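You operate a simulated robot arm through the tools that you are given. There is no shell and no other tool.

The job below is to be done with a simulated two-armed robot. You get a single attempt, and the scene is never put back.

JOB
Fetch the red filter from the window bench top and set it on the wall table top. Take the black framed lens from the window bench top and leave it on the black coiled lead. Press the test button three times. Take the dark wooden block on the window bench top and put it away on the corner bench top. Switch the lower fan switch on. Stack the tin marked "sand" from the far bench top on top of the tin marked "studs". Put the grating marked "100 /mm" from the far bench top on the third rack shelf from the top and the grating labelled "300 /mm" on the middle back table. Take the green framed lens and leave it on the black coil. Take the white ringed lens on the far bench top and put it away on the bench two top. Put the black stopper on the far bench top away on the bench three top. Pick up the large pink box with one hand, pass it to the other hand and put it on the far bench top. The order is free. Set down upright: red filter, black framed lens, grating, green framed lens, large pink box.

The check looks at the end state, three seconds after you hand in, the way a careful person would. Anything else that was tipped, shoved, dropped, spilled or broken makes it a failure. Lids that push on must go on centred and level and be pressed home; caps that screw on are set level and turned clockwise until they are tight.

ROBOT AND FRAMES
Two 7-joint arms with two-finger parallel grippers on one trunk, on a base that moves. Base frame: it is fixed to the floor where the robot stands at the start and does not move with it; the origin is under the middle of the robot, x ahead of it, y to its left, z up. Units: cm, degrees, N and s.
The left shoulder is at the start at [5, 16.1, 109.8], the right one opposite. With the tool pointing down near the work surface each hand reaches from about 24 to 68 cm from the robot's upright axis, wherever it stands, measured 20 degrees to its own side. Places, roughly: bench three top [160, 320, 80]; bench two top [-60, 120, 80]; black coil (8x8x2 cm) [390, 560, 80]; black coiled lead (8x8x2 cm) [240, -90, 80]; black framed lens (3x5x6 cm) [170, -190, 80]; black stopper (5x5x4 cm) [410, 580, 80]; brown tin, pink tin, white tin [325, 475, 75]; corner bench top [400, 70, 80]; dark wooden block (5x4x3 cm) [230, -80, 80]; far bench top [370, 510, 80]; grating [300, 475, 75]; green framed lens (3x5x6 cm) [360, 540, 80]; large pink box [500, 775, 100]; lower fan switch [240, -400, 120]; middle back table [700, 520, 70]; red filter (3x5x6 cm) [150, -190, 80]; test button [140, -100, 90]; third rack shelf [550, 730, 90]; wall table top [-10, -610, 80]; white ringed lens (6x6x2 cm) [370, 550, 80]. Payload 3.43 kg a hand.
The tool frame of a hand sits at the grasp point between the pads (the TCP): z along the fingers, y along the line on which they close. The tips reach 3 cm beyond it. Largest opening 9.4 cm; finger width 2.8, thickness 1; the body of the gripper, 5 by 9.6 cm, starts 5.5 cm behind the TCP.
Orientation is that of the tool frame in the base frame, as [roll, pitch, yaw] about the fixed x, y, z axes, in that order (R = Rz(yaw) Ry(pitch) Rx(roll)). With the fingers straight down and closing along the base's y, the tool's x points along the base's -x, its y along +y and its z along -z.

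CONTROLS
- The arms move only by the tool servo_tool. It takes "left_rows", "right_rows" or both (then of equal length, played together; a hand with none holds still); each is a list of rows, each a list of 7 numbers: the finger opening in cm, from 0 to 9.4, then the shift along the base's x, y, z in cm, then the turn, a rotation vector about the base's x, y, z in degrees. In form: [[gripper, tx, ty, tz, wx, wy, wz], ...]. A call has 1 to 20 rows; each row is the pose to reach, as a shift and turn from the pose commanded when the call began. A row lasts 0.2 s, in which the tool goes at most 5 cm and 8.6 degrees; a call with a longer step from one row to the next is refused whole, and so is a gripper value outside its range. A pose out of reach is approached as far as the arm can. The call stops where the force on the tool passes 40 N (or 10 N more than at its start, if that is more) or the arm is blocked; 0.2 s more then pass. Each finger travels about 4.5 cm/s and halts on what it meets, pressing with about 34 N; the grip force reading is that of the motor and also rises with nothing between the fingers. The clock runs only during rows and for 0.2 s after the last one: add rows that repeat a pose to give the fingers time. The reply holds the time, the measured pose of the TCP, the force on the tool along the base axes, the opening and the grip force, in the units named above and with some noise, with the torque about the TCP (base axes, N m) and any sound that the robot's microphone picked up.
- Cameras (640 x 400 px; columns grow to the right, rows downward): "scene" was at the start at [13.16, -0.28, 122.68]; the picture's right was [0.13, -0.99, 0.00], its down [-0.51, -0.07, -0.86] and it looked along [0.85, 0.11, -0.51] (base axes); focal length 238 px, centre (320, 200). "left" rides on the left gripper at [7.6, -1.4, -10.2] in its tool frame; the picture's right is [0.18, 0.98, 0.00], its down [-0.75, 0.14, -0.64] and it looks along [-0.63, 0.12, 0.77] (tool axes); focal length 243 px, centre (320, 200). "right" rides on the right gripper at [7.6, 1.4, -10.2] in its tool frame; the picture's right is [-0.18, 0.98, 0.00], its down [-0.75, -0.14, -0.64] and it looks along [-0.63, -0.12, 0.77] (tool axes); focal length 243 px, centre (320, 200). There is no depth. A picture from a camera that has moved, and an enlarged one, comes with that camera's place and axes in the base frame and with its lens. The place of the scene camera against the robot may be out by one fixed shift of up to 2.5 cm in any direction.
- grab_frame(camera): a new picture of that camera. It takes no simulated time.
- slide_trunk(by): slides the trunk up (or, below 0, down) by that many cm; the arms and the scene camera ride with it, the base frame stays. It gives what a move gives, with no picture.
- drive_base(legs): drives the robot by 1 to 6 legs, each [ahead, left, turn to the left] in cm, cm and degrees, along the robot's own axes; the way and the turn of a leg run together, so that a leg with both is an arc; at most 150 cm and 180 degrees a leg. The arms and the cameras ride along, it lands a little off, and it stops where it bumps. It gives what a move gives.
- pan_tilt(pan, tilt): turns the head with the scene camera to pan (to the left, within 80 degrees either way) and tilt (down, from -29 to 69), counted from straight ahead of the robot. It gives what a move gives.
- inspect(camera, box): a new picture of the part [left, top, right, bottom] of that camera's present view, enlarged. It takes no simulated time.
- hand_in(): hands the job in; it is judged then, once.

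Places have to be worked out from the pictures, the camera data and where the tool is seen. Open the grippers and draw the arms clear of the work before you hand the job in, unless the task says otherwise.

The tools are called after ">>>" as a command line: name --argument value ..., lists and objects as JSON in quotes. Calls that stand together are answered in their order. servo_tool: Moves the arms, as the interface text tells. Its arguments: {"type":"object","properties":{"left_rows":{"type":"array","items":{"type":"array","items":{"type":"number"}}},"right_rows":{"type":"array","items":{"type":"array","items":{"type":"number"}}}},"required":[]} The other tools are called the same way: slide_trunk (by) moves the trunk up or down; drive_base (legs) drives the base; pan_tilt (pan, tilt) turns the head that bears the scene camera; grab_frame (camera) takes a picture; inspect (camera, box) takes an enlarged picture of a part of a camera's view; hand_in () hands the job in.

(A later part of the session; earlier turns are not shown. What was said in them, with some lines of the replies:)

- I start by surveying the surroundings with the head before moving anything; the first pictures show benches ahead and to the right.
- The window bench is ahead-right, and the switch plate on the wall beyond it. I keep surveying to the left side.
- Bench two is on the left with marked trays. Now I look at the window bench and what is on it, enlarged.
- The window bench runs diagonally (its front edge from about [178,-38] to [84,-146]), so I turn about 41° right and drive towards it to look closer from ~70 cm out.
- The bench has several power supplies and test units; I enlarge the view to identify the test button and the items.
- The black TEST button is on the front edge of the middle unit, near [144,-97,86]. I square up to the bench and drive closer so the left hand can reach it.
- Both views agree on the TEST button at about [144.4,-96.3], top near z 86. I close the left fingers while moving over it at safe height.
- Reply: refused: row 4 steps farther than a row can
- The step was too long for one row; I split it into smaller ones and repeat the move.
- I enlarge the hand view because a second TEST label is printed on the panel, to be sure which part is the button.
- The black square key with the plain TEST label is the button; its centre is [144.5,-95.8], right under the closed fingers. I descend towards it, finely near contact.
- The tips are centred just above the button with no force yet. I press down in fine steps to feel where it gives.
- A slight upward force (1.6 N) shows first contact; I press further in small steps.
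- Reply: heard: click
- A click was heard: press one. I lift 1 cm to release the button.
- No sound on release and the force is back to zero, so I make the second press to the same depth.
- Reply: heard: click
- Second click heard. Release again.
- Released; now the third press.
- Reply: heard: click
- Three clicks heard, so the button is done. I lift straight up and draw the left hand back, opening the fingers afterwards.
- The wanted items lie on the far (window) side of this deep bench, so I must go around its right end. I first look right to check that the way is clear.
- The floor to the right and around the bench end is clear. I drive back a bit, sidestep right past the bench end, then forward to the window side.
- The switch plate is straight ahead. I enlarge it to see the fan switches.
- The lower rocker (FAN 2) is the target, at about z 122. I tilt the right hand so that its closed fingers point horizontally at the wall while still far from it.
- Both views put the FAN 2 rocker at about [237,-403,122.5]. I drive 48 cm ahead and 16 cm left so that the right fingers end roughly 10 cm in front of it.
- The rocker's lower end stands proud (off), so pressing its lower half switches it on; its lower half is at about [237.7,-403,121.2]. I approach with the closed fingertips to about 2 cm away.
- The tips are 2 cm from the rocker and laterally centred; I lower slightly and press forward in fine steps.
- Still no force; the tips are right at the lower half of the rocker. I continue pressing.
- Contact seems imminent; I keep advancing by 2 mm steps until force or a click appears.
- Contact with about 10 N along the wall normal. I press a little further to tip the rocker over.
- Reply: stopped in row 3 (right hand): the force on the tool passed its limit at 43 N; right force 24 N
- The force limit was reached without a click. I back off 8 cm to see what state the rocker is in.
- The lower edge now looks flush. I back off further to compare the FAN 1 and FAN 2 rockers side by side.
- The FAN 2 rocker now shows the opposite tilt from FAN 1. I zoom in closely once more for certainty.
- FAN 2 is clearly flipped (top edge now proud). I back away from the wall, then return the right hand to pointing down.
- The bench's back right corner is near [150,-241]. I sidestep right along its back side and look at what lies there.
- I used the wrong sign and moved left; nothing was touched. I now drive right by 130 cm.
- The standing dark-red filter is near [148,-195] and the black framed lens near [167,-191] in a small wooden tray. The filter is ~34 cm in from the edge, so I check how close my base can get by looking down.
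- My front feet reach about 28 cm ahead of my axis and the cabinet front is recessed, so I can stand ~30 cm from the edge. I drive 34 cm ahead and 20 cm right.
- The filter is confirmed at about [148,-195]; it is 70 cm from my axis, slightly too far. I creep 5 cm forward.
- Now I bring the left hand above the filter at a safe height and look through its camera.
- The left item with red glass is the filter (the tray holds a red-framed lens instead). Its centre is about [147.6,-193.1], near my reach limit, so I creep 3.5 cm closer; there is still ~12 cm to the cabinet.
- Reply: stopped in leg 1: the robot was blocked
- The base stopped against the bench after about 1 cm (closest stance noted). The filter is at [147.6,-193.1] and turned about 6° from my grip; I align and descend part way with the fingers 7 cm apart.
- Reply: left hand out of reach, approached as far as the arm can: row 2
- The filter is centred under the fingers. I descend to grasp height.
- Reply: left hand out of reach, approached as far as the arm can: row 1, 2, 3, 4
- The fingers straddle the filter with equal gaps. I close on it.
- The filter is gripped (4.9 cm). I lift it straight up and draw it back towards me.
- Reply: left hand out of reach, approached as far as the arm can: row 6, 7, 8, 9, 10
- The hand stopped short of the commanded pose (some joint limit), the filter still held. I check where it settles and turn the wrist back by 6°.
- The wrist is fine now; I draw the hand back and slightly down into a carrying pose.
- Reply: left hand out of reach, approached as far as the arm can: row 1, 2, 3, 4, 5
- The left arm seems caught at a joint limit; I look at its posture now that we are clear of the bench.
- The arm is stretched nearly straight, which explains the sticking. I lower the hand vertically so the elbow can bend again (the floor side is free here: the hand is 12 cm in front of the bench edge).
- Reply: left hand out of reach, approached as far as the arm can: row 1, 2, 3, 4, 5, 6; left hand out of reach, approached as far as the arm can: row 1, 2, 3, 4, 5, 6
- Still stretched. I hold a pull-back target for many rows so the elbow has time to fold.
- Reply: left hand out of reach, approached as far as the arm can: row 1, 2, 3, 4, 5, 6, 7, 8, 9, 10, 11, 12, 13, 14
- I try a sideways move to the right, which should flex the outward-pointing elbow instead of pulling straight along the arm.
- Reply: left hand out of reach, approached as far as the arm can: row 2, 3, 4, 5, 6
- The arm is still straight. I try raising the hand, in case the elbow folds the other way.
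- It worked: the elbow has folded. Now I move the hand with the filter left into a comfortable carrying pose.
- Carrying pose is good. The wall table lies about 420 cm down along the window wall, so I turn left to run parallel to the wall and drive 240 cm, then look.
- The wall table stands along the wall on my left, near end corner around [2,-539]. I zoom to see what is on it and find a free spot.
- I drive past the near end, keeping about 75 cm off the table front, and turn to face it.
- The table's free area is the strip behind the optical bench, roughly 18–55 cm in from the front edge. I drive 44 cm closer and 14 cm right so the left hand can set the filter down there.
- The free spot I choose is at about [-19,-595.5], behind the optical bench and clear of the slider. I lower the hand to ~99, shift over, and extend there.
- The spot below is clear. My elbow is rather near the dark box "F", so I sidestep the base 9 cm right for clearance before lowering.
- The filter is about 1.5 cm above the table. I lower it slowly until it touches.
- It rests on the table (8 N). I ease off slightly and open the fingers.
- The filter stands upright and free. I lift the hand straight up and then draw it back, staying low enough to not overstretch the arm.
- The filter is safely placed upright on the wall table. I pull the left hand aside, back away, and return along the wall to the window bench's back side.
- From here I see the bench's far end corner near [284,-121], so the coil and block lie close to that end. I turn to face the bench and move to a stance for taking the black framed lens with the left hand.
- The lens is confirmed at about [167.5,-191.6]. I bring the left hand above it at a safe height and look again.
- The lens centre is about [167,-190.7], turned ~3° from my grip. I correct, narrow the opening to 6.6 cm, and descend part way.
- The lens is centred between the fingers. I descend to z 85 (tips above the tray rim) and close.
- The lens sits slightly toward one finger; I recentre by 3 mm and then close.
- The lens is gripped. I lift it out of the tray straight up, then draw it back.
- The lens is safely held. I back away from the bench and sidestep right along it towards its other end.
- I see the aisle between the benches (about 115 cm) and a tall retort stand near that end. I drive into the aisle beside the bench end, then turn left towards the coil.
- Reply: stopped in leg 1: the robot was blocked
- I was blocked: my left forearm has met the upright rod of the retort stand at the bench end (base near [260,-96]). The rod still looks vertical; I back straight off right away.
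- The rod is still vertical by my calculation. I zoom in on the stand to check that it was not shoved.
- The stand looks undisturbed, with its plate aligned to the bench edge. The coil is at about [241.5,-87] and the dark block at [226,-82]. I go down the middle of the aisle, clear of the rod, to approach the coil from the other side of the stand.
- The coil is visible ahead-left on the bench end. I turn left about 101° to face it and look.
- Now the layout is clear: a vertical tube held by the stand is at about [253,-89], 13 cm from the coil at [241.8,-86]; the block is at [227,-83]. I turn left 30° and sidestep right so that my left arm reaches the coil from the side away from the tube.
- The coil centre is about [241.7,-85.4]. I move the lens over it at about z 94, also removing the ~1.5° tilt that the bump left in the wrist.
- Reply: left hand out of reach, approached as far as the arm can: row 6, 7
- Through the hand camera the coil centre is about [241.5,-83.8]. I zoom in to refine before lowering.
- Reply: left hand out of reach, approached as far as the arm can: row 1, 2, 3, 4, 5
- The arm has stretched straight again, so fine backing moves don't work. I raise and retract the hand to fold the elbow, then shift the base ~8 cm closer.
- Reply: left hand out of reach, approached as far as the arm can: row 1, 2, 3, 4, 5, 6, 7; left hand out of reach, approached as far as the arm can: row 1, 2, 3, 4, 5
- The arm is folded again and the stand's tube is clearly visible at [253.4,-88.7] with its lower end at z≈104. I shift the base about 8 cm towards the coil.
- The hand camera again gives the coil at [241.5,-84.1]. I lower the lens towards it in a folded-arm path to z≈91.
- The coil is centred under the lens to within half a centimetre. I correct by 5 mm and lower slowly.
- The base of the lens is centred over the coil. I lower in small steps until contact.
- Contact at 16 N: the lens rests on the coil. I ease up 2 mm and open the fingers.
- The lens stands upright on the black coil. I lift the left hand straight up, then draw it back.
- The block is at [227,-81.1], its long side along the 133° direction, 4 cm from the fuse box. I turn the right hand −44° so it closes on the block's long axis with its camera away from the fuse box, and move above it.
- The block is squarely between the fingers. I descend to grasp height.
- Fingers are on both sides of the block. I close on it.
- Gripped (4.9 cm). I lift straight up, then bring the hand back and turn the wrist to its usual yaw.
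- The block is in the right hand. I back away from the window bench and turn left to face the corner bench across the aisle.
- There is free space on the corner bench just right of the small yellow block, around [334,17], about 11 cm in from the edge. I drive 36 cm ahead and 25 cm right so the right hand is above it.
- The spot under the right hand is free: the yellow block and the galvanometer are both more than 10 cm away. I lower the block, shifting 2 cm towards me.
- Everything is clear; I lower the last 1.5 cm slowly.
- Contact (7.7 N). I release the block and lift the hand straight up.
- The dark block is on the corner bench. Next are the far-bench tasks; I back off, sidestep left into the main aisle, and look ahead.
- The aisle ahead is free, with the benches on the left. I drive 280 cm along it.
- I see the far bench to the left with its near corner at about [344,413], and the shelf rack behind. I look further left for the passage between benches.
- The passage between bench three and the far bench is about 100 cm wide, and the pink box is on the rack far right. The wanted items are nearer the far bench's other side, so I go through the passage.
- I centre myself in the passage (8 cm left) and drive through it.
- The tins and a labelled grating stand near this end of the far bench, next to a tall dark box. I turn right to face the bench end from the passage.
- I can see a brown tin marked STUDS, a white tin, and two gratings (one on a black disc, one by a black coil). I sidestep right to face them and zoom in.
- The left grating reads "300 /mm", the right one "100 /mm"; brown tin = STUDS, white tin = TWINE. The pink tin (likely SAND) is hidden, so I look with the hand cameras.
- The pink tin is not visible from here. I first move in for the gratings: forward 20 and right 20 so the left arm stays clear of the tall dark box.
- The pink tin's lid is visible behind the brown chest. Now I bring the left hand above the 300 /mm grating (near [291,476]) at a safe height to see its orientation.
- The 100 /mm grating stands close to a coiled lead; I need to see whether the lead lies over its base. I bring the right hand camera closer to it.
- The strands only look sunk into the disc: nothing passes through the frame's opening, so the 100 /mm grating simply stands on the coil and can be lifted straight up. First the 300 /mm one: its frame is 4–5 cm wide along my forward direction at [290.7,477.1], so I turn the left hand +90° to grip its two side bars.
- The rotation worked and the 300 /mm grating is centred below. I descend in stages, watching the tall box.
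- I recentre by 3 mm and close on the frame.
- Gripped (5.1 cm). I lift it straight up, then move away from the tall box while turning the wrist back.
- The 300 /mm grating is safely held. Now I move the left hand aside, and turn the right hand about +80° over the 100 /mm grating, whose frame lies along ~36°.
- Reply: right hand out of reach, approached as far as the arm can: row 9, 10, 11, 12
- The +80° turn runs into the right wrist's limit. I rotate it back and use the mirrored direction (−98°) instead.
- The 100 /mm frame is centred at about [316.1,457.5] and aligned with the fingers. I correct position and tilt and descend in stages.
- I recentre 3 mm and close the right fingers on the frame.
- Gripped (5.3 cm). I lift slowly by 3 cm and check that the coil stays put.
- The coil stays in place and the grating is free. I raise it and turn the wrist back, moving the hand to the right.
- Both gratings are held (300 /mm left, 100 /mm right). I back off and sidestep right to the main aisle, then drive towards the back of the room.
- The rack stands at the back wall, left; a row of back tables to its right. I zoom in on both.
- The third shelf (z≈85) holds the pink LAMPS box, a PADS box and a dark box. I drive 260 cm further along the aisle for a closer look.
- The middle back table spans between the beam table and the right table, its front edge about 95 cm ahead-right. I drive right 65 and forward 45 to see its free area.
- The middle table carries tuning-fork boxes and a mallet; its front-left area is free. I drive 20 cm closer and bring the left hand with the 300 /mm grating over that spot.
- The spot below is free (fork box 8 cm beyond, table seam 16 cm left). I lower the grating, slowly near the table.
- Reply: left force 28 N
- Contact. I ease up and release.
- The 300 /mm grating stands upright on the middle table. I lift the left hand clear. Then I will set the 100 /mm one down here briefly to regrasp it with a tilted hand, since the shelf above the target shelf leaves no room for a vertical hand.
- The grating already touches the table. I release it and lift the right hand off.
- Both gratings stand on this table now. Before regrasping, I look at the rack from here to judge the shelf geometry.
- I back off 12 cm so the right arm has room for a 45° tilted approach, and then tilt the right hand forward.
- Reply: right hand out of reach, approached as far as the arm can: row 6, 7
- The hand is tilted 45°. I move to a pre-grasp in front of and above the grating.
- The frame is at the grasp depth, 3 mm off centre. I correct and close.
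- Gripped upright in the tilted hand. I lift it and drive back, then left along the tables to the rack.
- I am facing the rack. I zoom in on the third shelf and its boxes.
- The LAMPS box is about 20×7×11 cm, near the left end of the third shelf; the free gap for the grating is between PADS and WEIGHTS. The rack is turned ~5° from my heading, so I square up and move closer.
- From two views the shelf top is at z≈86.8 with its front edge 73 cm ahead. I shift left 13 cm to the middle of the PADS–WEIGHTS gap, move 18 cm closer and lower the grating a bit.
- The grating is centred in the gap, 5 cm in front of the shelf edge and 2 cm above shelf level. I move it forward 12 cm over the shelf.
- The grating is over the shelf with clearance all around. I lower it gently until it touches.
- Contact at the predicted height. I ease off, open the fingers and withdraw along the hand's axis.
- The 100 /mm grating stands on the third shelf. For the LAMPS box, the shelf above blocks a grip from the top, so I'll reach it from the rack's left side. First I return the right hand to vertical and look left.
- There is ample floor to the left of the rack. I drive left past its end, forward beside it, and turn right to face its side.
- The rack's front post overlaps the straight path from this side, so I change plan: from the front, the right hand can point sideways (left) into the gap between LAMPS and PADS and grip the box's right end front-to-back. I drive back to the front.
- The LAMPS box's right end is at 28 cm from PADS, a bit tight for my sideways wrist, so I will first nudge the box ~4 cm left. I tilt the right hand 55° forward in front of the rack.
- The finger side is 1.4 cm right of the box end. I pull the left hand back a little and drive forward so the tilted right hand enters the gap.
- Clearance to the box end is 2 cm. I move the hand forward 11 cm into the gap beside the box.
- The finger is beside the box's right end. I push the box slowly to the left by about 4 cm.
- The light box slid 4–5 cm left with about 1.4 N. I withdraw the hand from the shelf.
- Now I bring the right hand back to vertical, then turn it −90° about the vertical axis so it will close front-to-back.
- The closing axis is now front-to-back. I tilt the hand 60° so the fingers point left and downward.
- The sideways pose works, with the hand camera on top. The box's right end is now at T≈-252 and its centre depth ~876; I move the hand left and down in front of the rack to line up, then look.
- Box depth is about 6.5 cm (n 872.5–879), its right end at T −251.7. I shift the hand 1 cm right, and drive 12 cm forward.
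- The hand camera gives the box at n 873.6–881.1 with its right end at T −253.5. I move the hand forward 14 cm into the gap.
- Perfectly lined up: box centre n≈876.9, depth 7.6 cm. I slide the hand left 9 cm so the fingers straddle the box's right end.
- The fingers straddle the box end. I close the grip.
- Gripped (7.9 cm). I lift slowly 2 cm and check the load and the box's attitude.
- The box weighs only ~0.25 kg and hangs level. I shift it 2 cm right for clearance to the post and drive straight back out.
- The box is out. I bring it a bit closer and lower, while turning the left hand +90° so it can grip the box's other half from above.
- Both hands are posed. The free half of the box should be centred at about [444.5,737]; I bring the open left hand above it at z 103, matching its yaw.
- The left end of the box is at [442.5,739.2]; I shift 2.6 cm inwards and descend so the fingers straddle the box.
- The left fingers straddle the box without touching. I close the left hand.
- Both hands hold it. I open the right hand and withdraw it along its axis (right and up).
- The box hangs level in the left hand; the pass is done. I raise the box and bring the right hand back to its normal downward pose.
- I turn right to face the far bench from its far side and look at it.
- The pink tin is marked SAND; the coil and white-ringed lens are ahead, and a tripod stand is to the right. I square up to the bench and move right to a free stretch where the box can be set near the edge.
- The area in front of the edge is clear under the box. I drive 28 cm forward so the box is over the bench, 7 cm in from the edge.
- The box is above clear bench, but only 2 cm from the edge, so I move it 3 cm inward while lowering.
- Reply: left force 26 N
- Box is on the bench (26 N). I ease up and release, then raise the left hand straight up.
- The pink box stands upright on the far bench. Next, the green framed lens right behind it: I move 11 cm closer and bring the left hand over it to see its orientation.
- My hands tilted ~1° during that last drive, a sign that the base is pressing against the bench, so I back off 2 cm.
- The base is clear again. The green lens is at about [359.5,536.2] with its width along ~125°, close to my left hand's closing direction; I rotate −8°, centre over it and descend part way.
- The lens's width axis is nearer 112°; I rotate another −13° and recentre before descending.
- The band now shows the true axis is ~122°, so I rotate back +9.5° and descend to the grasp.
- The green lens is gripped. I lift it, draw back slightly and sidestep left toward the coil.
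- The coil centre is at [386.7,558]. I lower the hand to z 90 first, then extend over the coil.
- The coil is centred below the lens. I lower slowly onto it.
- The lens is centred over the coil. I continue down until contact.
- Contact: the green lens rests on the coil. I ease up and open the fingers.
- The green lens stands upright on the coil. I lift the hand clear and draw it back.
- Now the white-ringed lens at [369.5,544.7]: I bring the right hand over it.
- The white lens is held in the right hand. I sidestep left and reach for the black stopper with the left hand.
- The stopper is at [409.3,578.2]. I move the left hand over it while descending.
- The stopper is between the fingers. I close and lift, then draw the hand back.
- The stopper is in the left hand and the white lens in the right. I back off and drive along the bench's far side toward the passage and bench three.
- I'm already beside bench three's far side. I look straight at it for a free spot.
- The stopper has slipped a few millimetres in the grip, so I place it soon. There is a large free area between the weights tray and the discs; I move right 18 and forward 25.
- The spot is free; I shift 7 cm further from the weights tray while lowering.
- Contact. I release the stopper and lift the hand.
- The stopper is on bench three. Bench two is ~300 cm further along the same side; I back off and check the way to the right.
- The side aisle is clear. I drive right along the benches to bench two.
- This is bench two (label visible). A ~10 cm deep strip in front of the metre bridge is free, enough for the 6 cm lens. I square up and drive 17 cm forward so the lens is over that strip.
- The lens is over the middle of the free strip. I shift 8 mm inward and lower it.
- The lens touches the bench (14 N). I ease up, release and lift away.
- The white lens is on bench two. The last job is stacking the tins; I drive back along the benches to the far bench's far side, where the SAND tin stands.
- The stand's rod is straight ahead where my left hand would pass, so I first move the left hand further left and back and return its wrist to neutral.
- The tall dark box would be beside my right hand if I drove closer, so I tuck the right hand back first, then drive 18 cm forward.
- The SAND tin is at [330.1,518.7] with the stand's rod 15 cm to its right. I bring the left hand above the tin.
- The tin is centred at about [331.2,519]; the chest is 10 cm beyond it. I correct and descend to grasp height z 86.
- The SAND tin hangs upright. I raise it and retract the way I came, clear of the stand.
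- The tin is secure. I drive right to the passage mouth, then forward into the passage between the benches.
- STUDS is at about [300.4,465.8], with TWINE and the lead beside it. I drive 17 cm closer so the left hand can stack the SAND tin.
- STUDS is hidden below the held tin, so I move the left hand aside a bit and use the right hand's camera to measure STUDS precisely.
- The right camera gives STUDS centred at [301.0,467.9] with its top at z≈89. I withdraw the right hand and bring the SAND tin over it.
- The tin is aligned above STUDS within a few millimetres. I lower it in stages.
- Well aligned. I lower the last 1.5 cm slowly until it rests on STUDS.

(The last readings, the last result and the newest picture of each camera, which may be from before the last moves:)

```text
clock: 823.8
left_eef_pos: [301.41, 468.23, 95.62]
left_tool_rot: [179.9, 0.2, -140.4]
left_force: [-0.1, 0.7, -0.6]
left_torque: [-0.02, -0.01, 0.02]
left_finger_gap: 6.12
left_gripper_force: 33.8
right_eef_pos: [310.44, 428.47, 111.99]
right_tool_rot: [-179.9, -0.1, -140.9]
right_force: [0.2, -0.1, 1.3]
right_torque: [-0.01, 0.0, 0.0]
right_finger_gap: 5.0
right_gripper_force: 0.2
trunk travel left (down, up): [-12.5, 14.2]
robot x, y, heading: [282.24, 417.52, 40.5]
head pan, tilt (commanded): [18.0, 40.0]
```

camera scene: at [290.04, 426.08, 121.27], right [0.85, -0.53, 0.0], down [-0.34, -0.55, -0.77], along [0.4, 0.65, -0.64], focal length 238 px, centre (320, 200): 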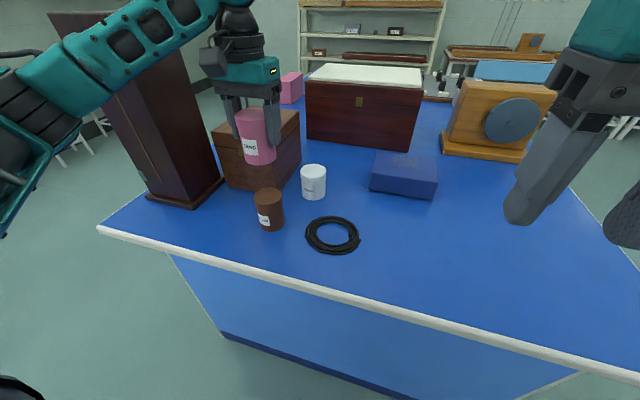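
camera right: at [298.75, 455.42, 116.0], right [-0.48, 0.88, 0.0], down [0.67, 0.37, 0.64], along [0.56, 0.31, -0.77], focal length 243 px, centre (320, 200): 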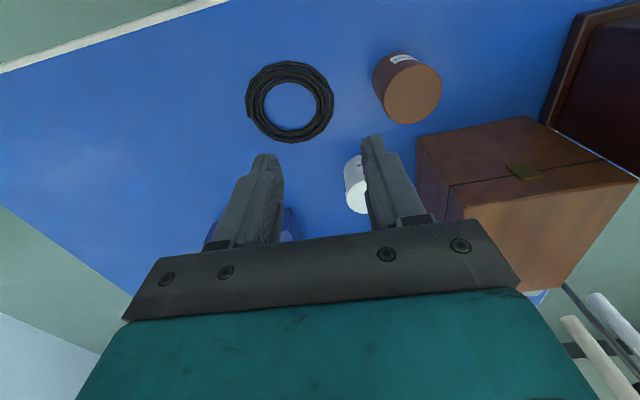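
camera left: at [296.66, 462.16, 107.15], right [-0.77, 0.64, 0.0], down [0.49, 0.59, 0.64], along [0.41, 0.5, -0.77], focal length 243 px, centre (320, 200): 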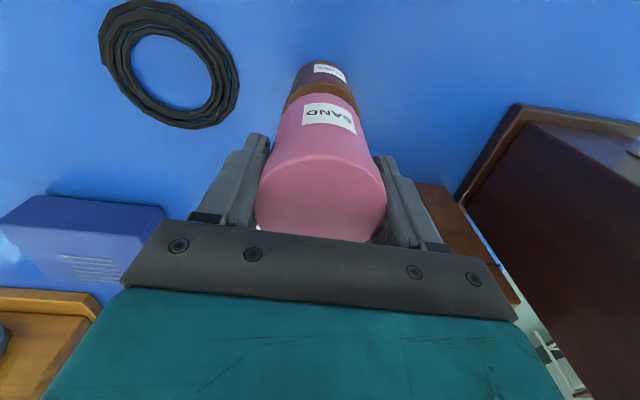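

>>> servo_tool --left_rows '[[4.8, 0, 0, -0.2, 0, 0, 0], [4.8, 0, 0, -0.35, 0, 0, 0]]'

```text
clock: 824.4
left_eef_pos: [301.49, 468.08, 95.38]
left_tool_rot: [179.9, 0.1, -140.4]
left_force: [0.5, -0.5, -1.5]
left_torque: [-0.02, -0.02, -0.03]
left_finger_gap: 6.12
left_gripper_force: 33.8
right_eef_pos: [310.51, 428.34, 111.97]
right_tool_rot: [180.0, -0.2, -140.8]
right_force: [1.1, -0.3, 0.0]
right_torque: [0.01, 0.03, -0.02]
right_finger_gap: 4.99
right_gripper_force: 0.1
trunk travel left (down, up): [-12.5, 14.2]
robot x, y, heading: [281.98, 417.51, 40.5]
head pan, tilt (commanded): [18.0, 40.0]
```

>>> servo_tool --left_rows '[[4.8, 0, 0, -0.15, 0, 0, 0], [4.8, 0, 0, -0.3, 0, 0, 0], [4.8, 0, 0, -0.4, 0, 0, 0]]'

>>> inspect --camera "scene" --box '[210, 140, 320, 250]'

```text
clock: 825.2
left_eef_pos: [301.55, 468.09, 94.84]
left_tool_rot: [179.9, 0.1, -140.4]
left_force: [-0.4, 1.1, -2.0]
left_torque: [0.0, 0.0, -0.03]
left_finger_gap: 6.12
left_gripper_force: 34.2
right_eef_pos: [310.51, 428.47, 111.93]
right_tool_rot: [-180.0, -0.1, -140.9]
right_force: [-1.1, -0.4, -0.6]
right_torque: [0.0, -0.03, -0.02]
right_finger_gap: 5.01
right_gripper_force: 0.0
trunk travel left (down, up): [-12.5, 14.2]
robot x, y, heading: [281.98, 417.47, 40.4]
head pan, tilt (commanded): [18.0, 40.0]
```

```text
3.64 times, centred on (265, 195) of scene
camera zoom: at [290.05, 426.07, 121.27], right [0.85, -0.53, 0.0], down [-0.34, -0.55, -0.77], along [0.4, 0.65, -0.64], focal length 864 px, centre (520, 218)
```

zoom: 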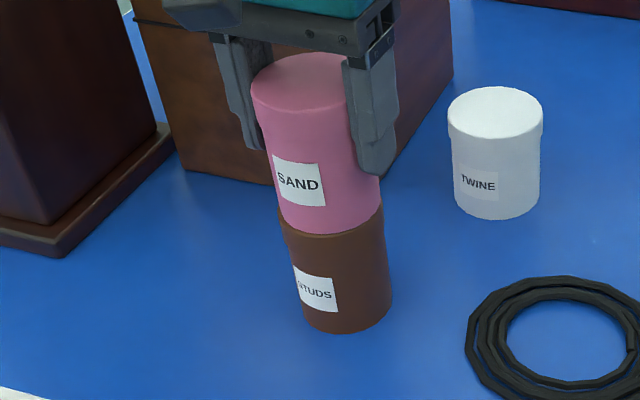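

Still carrying the weight; I continue in 1.5 mm steps.

>>> servo_tool --left_rows '[[4.8, 0, 0, -0.15, 0, 0, 0], [4.8, 0, 0, -0.3, 0, 0, 0]]'

```text
clock: 825.8
left_eef_pos: [301.41, 468.25, 94.91]
left_tool_rot: [179.9, 0.3, -140.3]
left_force: [-1.8, 0.8, 13.0]
left_torque: [-0.27, 0.33, -0.03]
left_finger_gap: 6.13
left_gripper_force: 34.1
right_eef_pos: [310.6, 428.29, 111.89]
right_tool_rot: [180.0, -0.1, -140.9]
right_force: [1.0, 0.1, -0.7]
right_torque: [0.0, -0.01, 0.01]
right_finger_gap: 4.99
right_gripper_force: 0.0
trunk travel left (down, up): [-12.5, 14.2]
robot x, y, heading: [282.45, 417.54, 40.1]
head pan, tilt (commanded): [18.0, 40.0]
```

Contact (13 N). I ease the load and open the fingers slowly.

>>> servo_tool --left_rows '[[4.8, 0, 0, 0.15, 0, 0, 0], [5.6, 0, 0, 0.2, 0, 0, 0], [6.1, 0, 0, 0.2, 0, 0, 0], [6.5, 0, 0, 0.2, 0, 0, 0], [7.2, 0, 0, 0.2, 0, 0, 0], [8, 0, 0, 0.2, 0, 0, 0], [8.4, 0, 0, 0.2, 0, 0, 0]]'

>>> inspect --camera "scene" --box '[210, 140, 320, 250]'

>>> grab_frame --camera "left"

```text
clock: 827.4
left_eef_pos: [301.58, 468.17, 94.72]
left_tool_rot: [179.9, 0.1, -140.3]
left_force: [-1.0, -0.7, 0.2]
left_torque: [-0.01, 0.0, -0.03]
left_finger_gap: 8.4
left_gripper_force: 0.2
right_eef_pos: [310.46, 428.37, 112.04]
right_tool_rot: [-180.0, -0.2, -140.8]
right_force: [0.0, -0.1, 0.1]
right_torque: [0.0, -0.01, -0.01]
right_finger_gap: 5.01
right_gripper_force: 0.0
trunk travel left (down, up): [-12.5, 14.2]
robot x, y, heading: [282.37, 417.71, 40.4]
head pan, tilt (commanded): [18.0, 40.0]
```

```text
3.64 times, centred on (265, 195) of scene
camera zoom: at [290.05, 426.05, 121.27], right [0.85, -0.53, 0.0], down [-0.34, -0.55, -0.77], along [0.4, 0.65, -0.64], focal length 864 px, centre (520, 218)
```

zoom: 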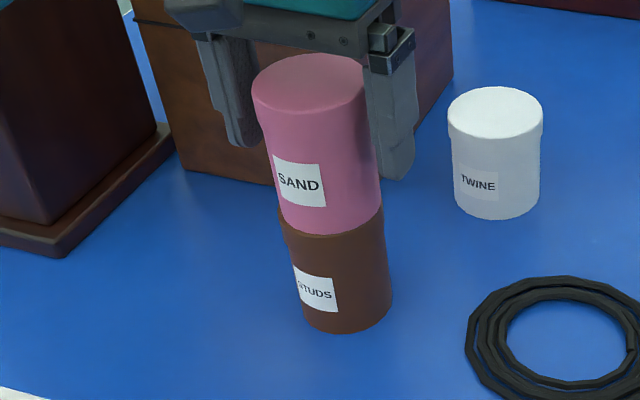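

```text
taken
camera left: at [296.75, 462.18, 105.17], right [-0.77, 0.64, 0.0], down [0.49, 0.59, 0.64], along [0.41, 0.5, -0.77], focal length 243 px, centre (320, 200)
```

left: 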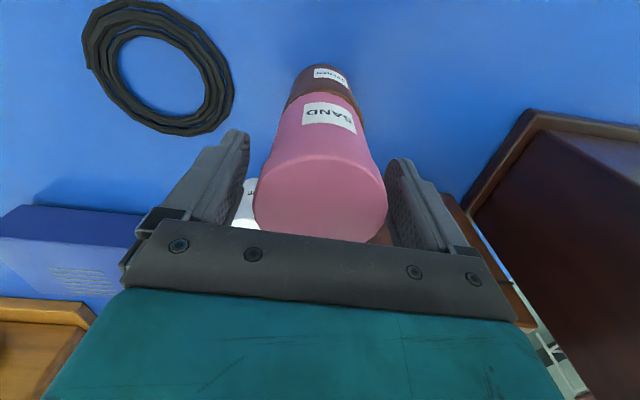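

The SAND tin stands squarely on STUDS. I lift the hand straight up, then draw it back.

>>> servo_tool --left_rows '[[8.4, 0, 0, 2, 0, 0, 0], [8.4, 0, 0, 5, 0, 0, 0], [8.4, 0, 0, 9, 0, 0, 0], [8.4, 0, 0, 12, 0, 0, 0], [8.4, 0, 0, 14, 0, 0, 0], [8.4, -2.5, -2.2, 15, 0, 0, 0], [8.4, -5.5, -4.5, 15, 0, 0, 0], [9, -8.5, -7, 15, 0, 0, 0], [9.4, -11, -9, 15, 0, 0, 0]]'

>>> drive_base --legs '[[-25, 0, 0]]'

>>> pan_tilt --pan 10 --tilt 30

>>> grab_frame --camera "scene"

>>> inspect --camera "scene" --box '[200, 110, 400, 260]'

```text
clock: 829.4
left_eef_pos: [290.32, 459.26, 109.97]
left_tool_rot: [179.9, 0.1, -140.3]
left_force: [0.7, 0.6, -0.2]
left_torque: [0.02, 0.01, 0.01]
left_finger_gap: 9.38
left_gripper_force: 0.2
right_eef_pos: [310.48, 428.44, 112.0]
right_tool_rot: [-180.0, 0.0, -140.9]
right_force: [-0.3, -0.4, 0.3]
right_torque: [-0.02, -0.01, -0.01]
right_finger_gap: 5.0
right_gripper_force: 0.1
trunk travel left (down, up): [-12.5, 14.2]
robot x, y, heading: [281.89, 417.77, 40.1]
head pan, tilt (commanded): [18.0, 40.0]
```

```text
clock: 831.2
left_eef_pos: [271.62, 443.3, 109.92]
left_tool_rot: [179.9, 0.1, -140.5]
left_force: [-0.3, 0.2, 0.2]
left_torque: [-0.01, -0.01, 0.01]
left_finger_gap: 9.42
left_gripper_force: 0.0
right_eef_pos: [291.55, 412.45, 111.96]
right_tool_rot: [180.0, -0.1, -140.9]
right_force: [-0.3, -0.3, -0.3]
right_torque: [0.02, 0.01, 0.02]
right_finger_gap: 4.99
right_gripper_force: 0.0
trunk travel left (down, up): [-12.5, 14.2]
robot x, y, heading: [263.16, 402.05, 40.3]
head pan, tilt (commanded): [18.0, 40.0]
```

```text
clock: 831.9
left_eef_pos: [271.55, 443.28, 109.93]
left_tool_rot: [179.9, 0.1, -140.4]
left_force: [0.1, -0.3, 0.1]
left_torque: [-0.02, 0.01, -0.02]
left_finger_gap: 9.39
left_gripper_force: 0.1
right_eef_pos: [291.75, 412.45, 111.82]
right_tool_rot: [-179.9, -0.2, -141.0]
right_force: [0.5, 1.1, -0.7]
right_torque: [-0.03, 0.0, -0.03]
right_finger_gap: 5.0
right_gripper_force: 0.0
trunk travel left (down, up): [-12.5, 14.2]
robot x, y, heading: [263.55, 401.79, 40.4]
head pan, tilt (commanded): [10.0, 30.0]
```

```text
taken
camera scene: at [272.5, 409.78, 122.8], right [0.77, -0.64, 0.0], down [-0.32, -0.38, -0.87], along [0.55, 0.67, -0.5], focal length 238 px, centre (320, 200)
```

scene: 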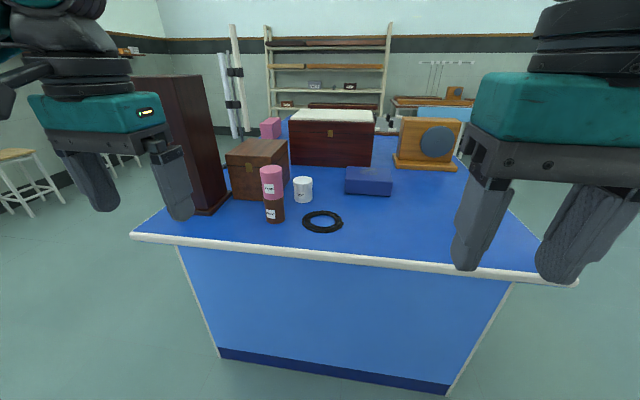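

```text
2.67 times, centred on (300, 185) of scene
camera zoom: at [272.5, 409.78, 122.8], right [0.77, -0.64, 0.0], down [-0.32, -0.38, -0.87], along [0.55, 0.67, -0.5], focal length 634 px, centre (373, 240)
```

zoom: 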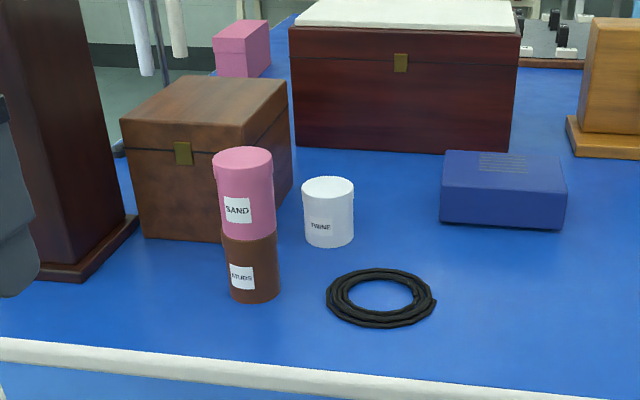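

All items are in place: the tins are stacked squarely and nothing else was disturbed. I open the right gripper fully and back away a little before handing in.

>>> servo_tool --right_rows '[[6.5, 0, 0, 0, 0, 0, 0], [8, 0, 0, 0, 0, 0, 0], [9.4, 0, 0, 0, 0, 0, 0], [9.4, 0, 0, 0, 0, 0, 0]]' --left_rows '[[9.4, 0, 0, 0, 0, 0, 0], [9.4, 0, 0, 0, 0, 0, 0], [9.4, 0, 0, 0, 0, 0, 0], [9.4, 0, 0, 0, 0, 0, 0]]'

>>> grab_frame --camera "scene"

```text
clock: 832.9
left_eef_pos: [271.73, 443.23, 109.92]
left_tool_rot: [180.0, 0.1, -140.4]
left_force: [-0.2, -0.1, 0.4]
left_torque: [0.02, 0.01, 0.0]
left_finger_gap: 9.39
left_gripper_force: 0.1
right_eef_pos: [291.61, 412.41, 111.97]
right_tool_rot: [-180.0, -0.1, -140.9]
right_force: [0.9, -1.0, 0.0]
right_torque: [0.0, 0.03, 0.0]
right_finger_gap: 9.39
right_gripper_force: 0.1
trunk travel left (down, up): [-12.5, 14.2]
robot x, y, heading: [263.46, 401.77, 40.5]
head pan, tilt (commanded): [10.0, 30.0]
```

```text
taken
camera scene: at [272.5, 409.78, 122.81], right [0.77, -0.64, 0.0], down [-0.32, -0.38, -0.87], along [0.55, 0.67, -0.5], focal length 238 px, centre (320, 200)
```

scene: 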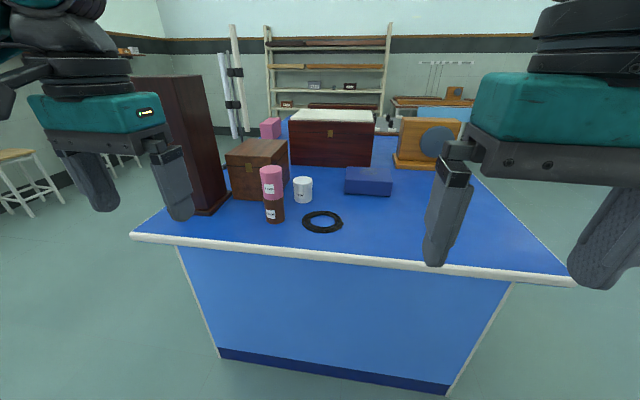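

Both grippers are open and the arms are clear of the work, and the picture shows everything standing as placed. I hand the job in.

>>> hand_in

```text
The job is handed in.
```

I carried out every part of the job and handed it in. The arms were clear of the work and both grippers open.

| Part | Where it ended |
|---|---|
| Red filter | Standing upright on the wall table top |
| Black framed lens | Standing upright on the black coiled lead |
| Test button | Pressed three times, a click heard each time |
| Dark wooden block | On the corner bench top |
| Lower fan switch | FAN 2 rocker pushed over; its tilt is now opposite to FAN 1's |
| "Sand" tin | Stacked squarely on the "studs" tin |
| 100 /mm grating | Upright on the third rack shelf from the top |
| 300 /mm grating | Upright on the middle back table |
| Green framed lens | Standing upright on the black coil |
| White ringed lens | On the bench two top |
| Black stopper | On the bench three top |
| Large pink box | Taken with the right hand, passed to the left, set upright on the far bench top |

Four things could count against the result:

- **Retort stand:** my left forearm bumped the stand at the end of the window bench. I backed off at once. The rod still looked vertical and the base lined up with the bench, but I can't rule out that it moved a centimetre or two.
- **Fan switch:** I heard no click when I pressed it. I judge it on only because the rocker is visibly tipped over.
- **Bench contact:** the base pressed lightly against the window bench while I was reaching for the filter and, by the look of a slight tilt in the hands, against the far bench later. I saw nothing move either time.
- **100 /mm grating:** I set it down on the middle table for a moment to change grip before moving it to the shelf.
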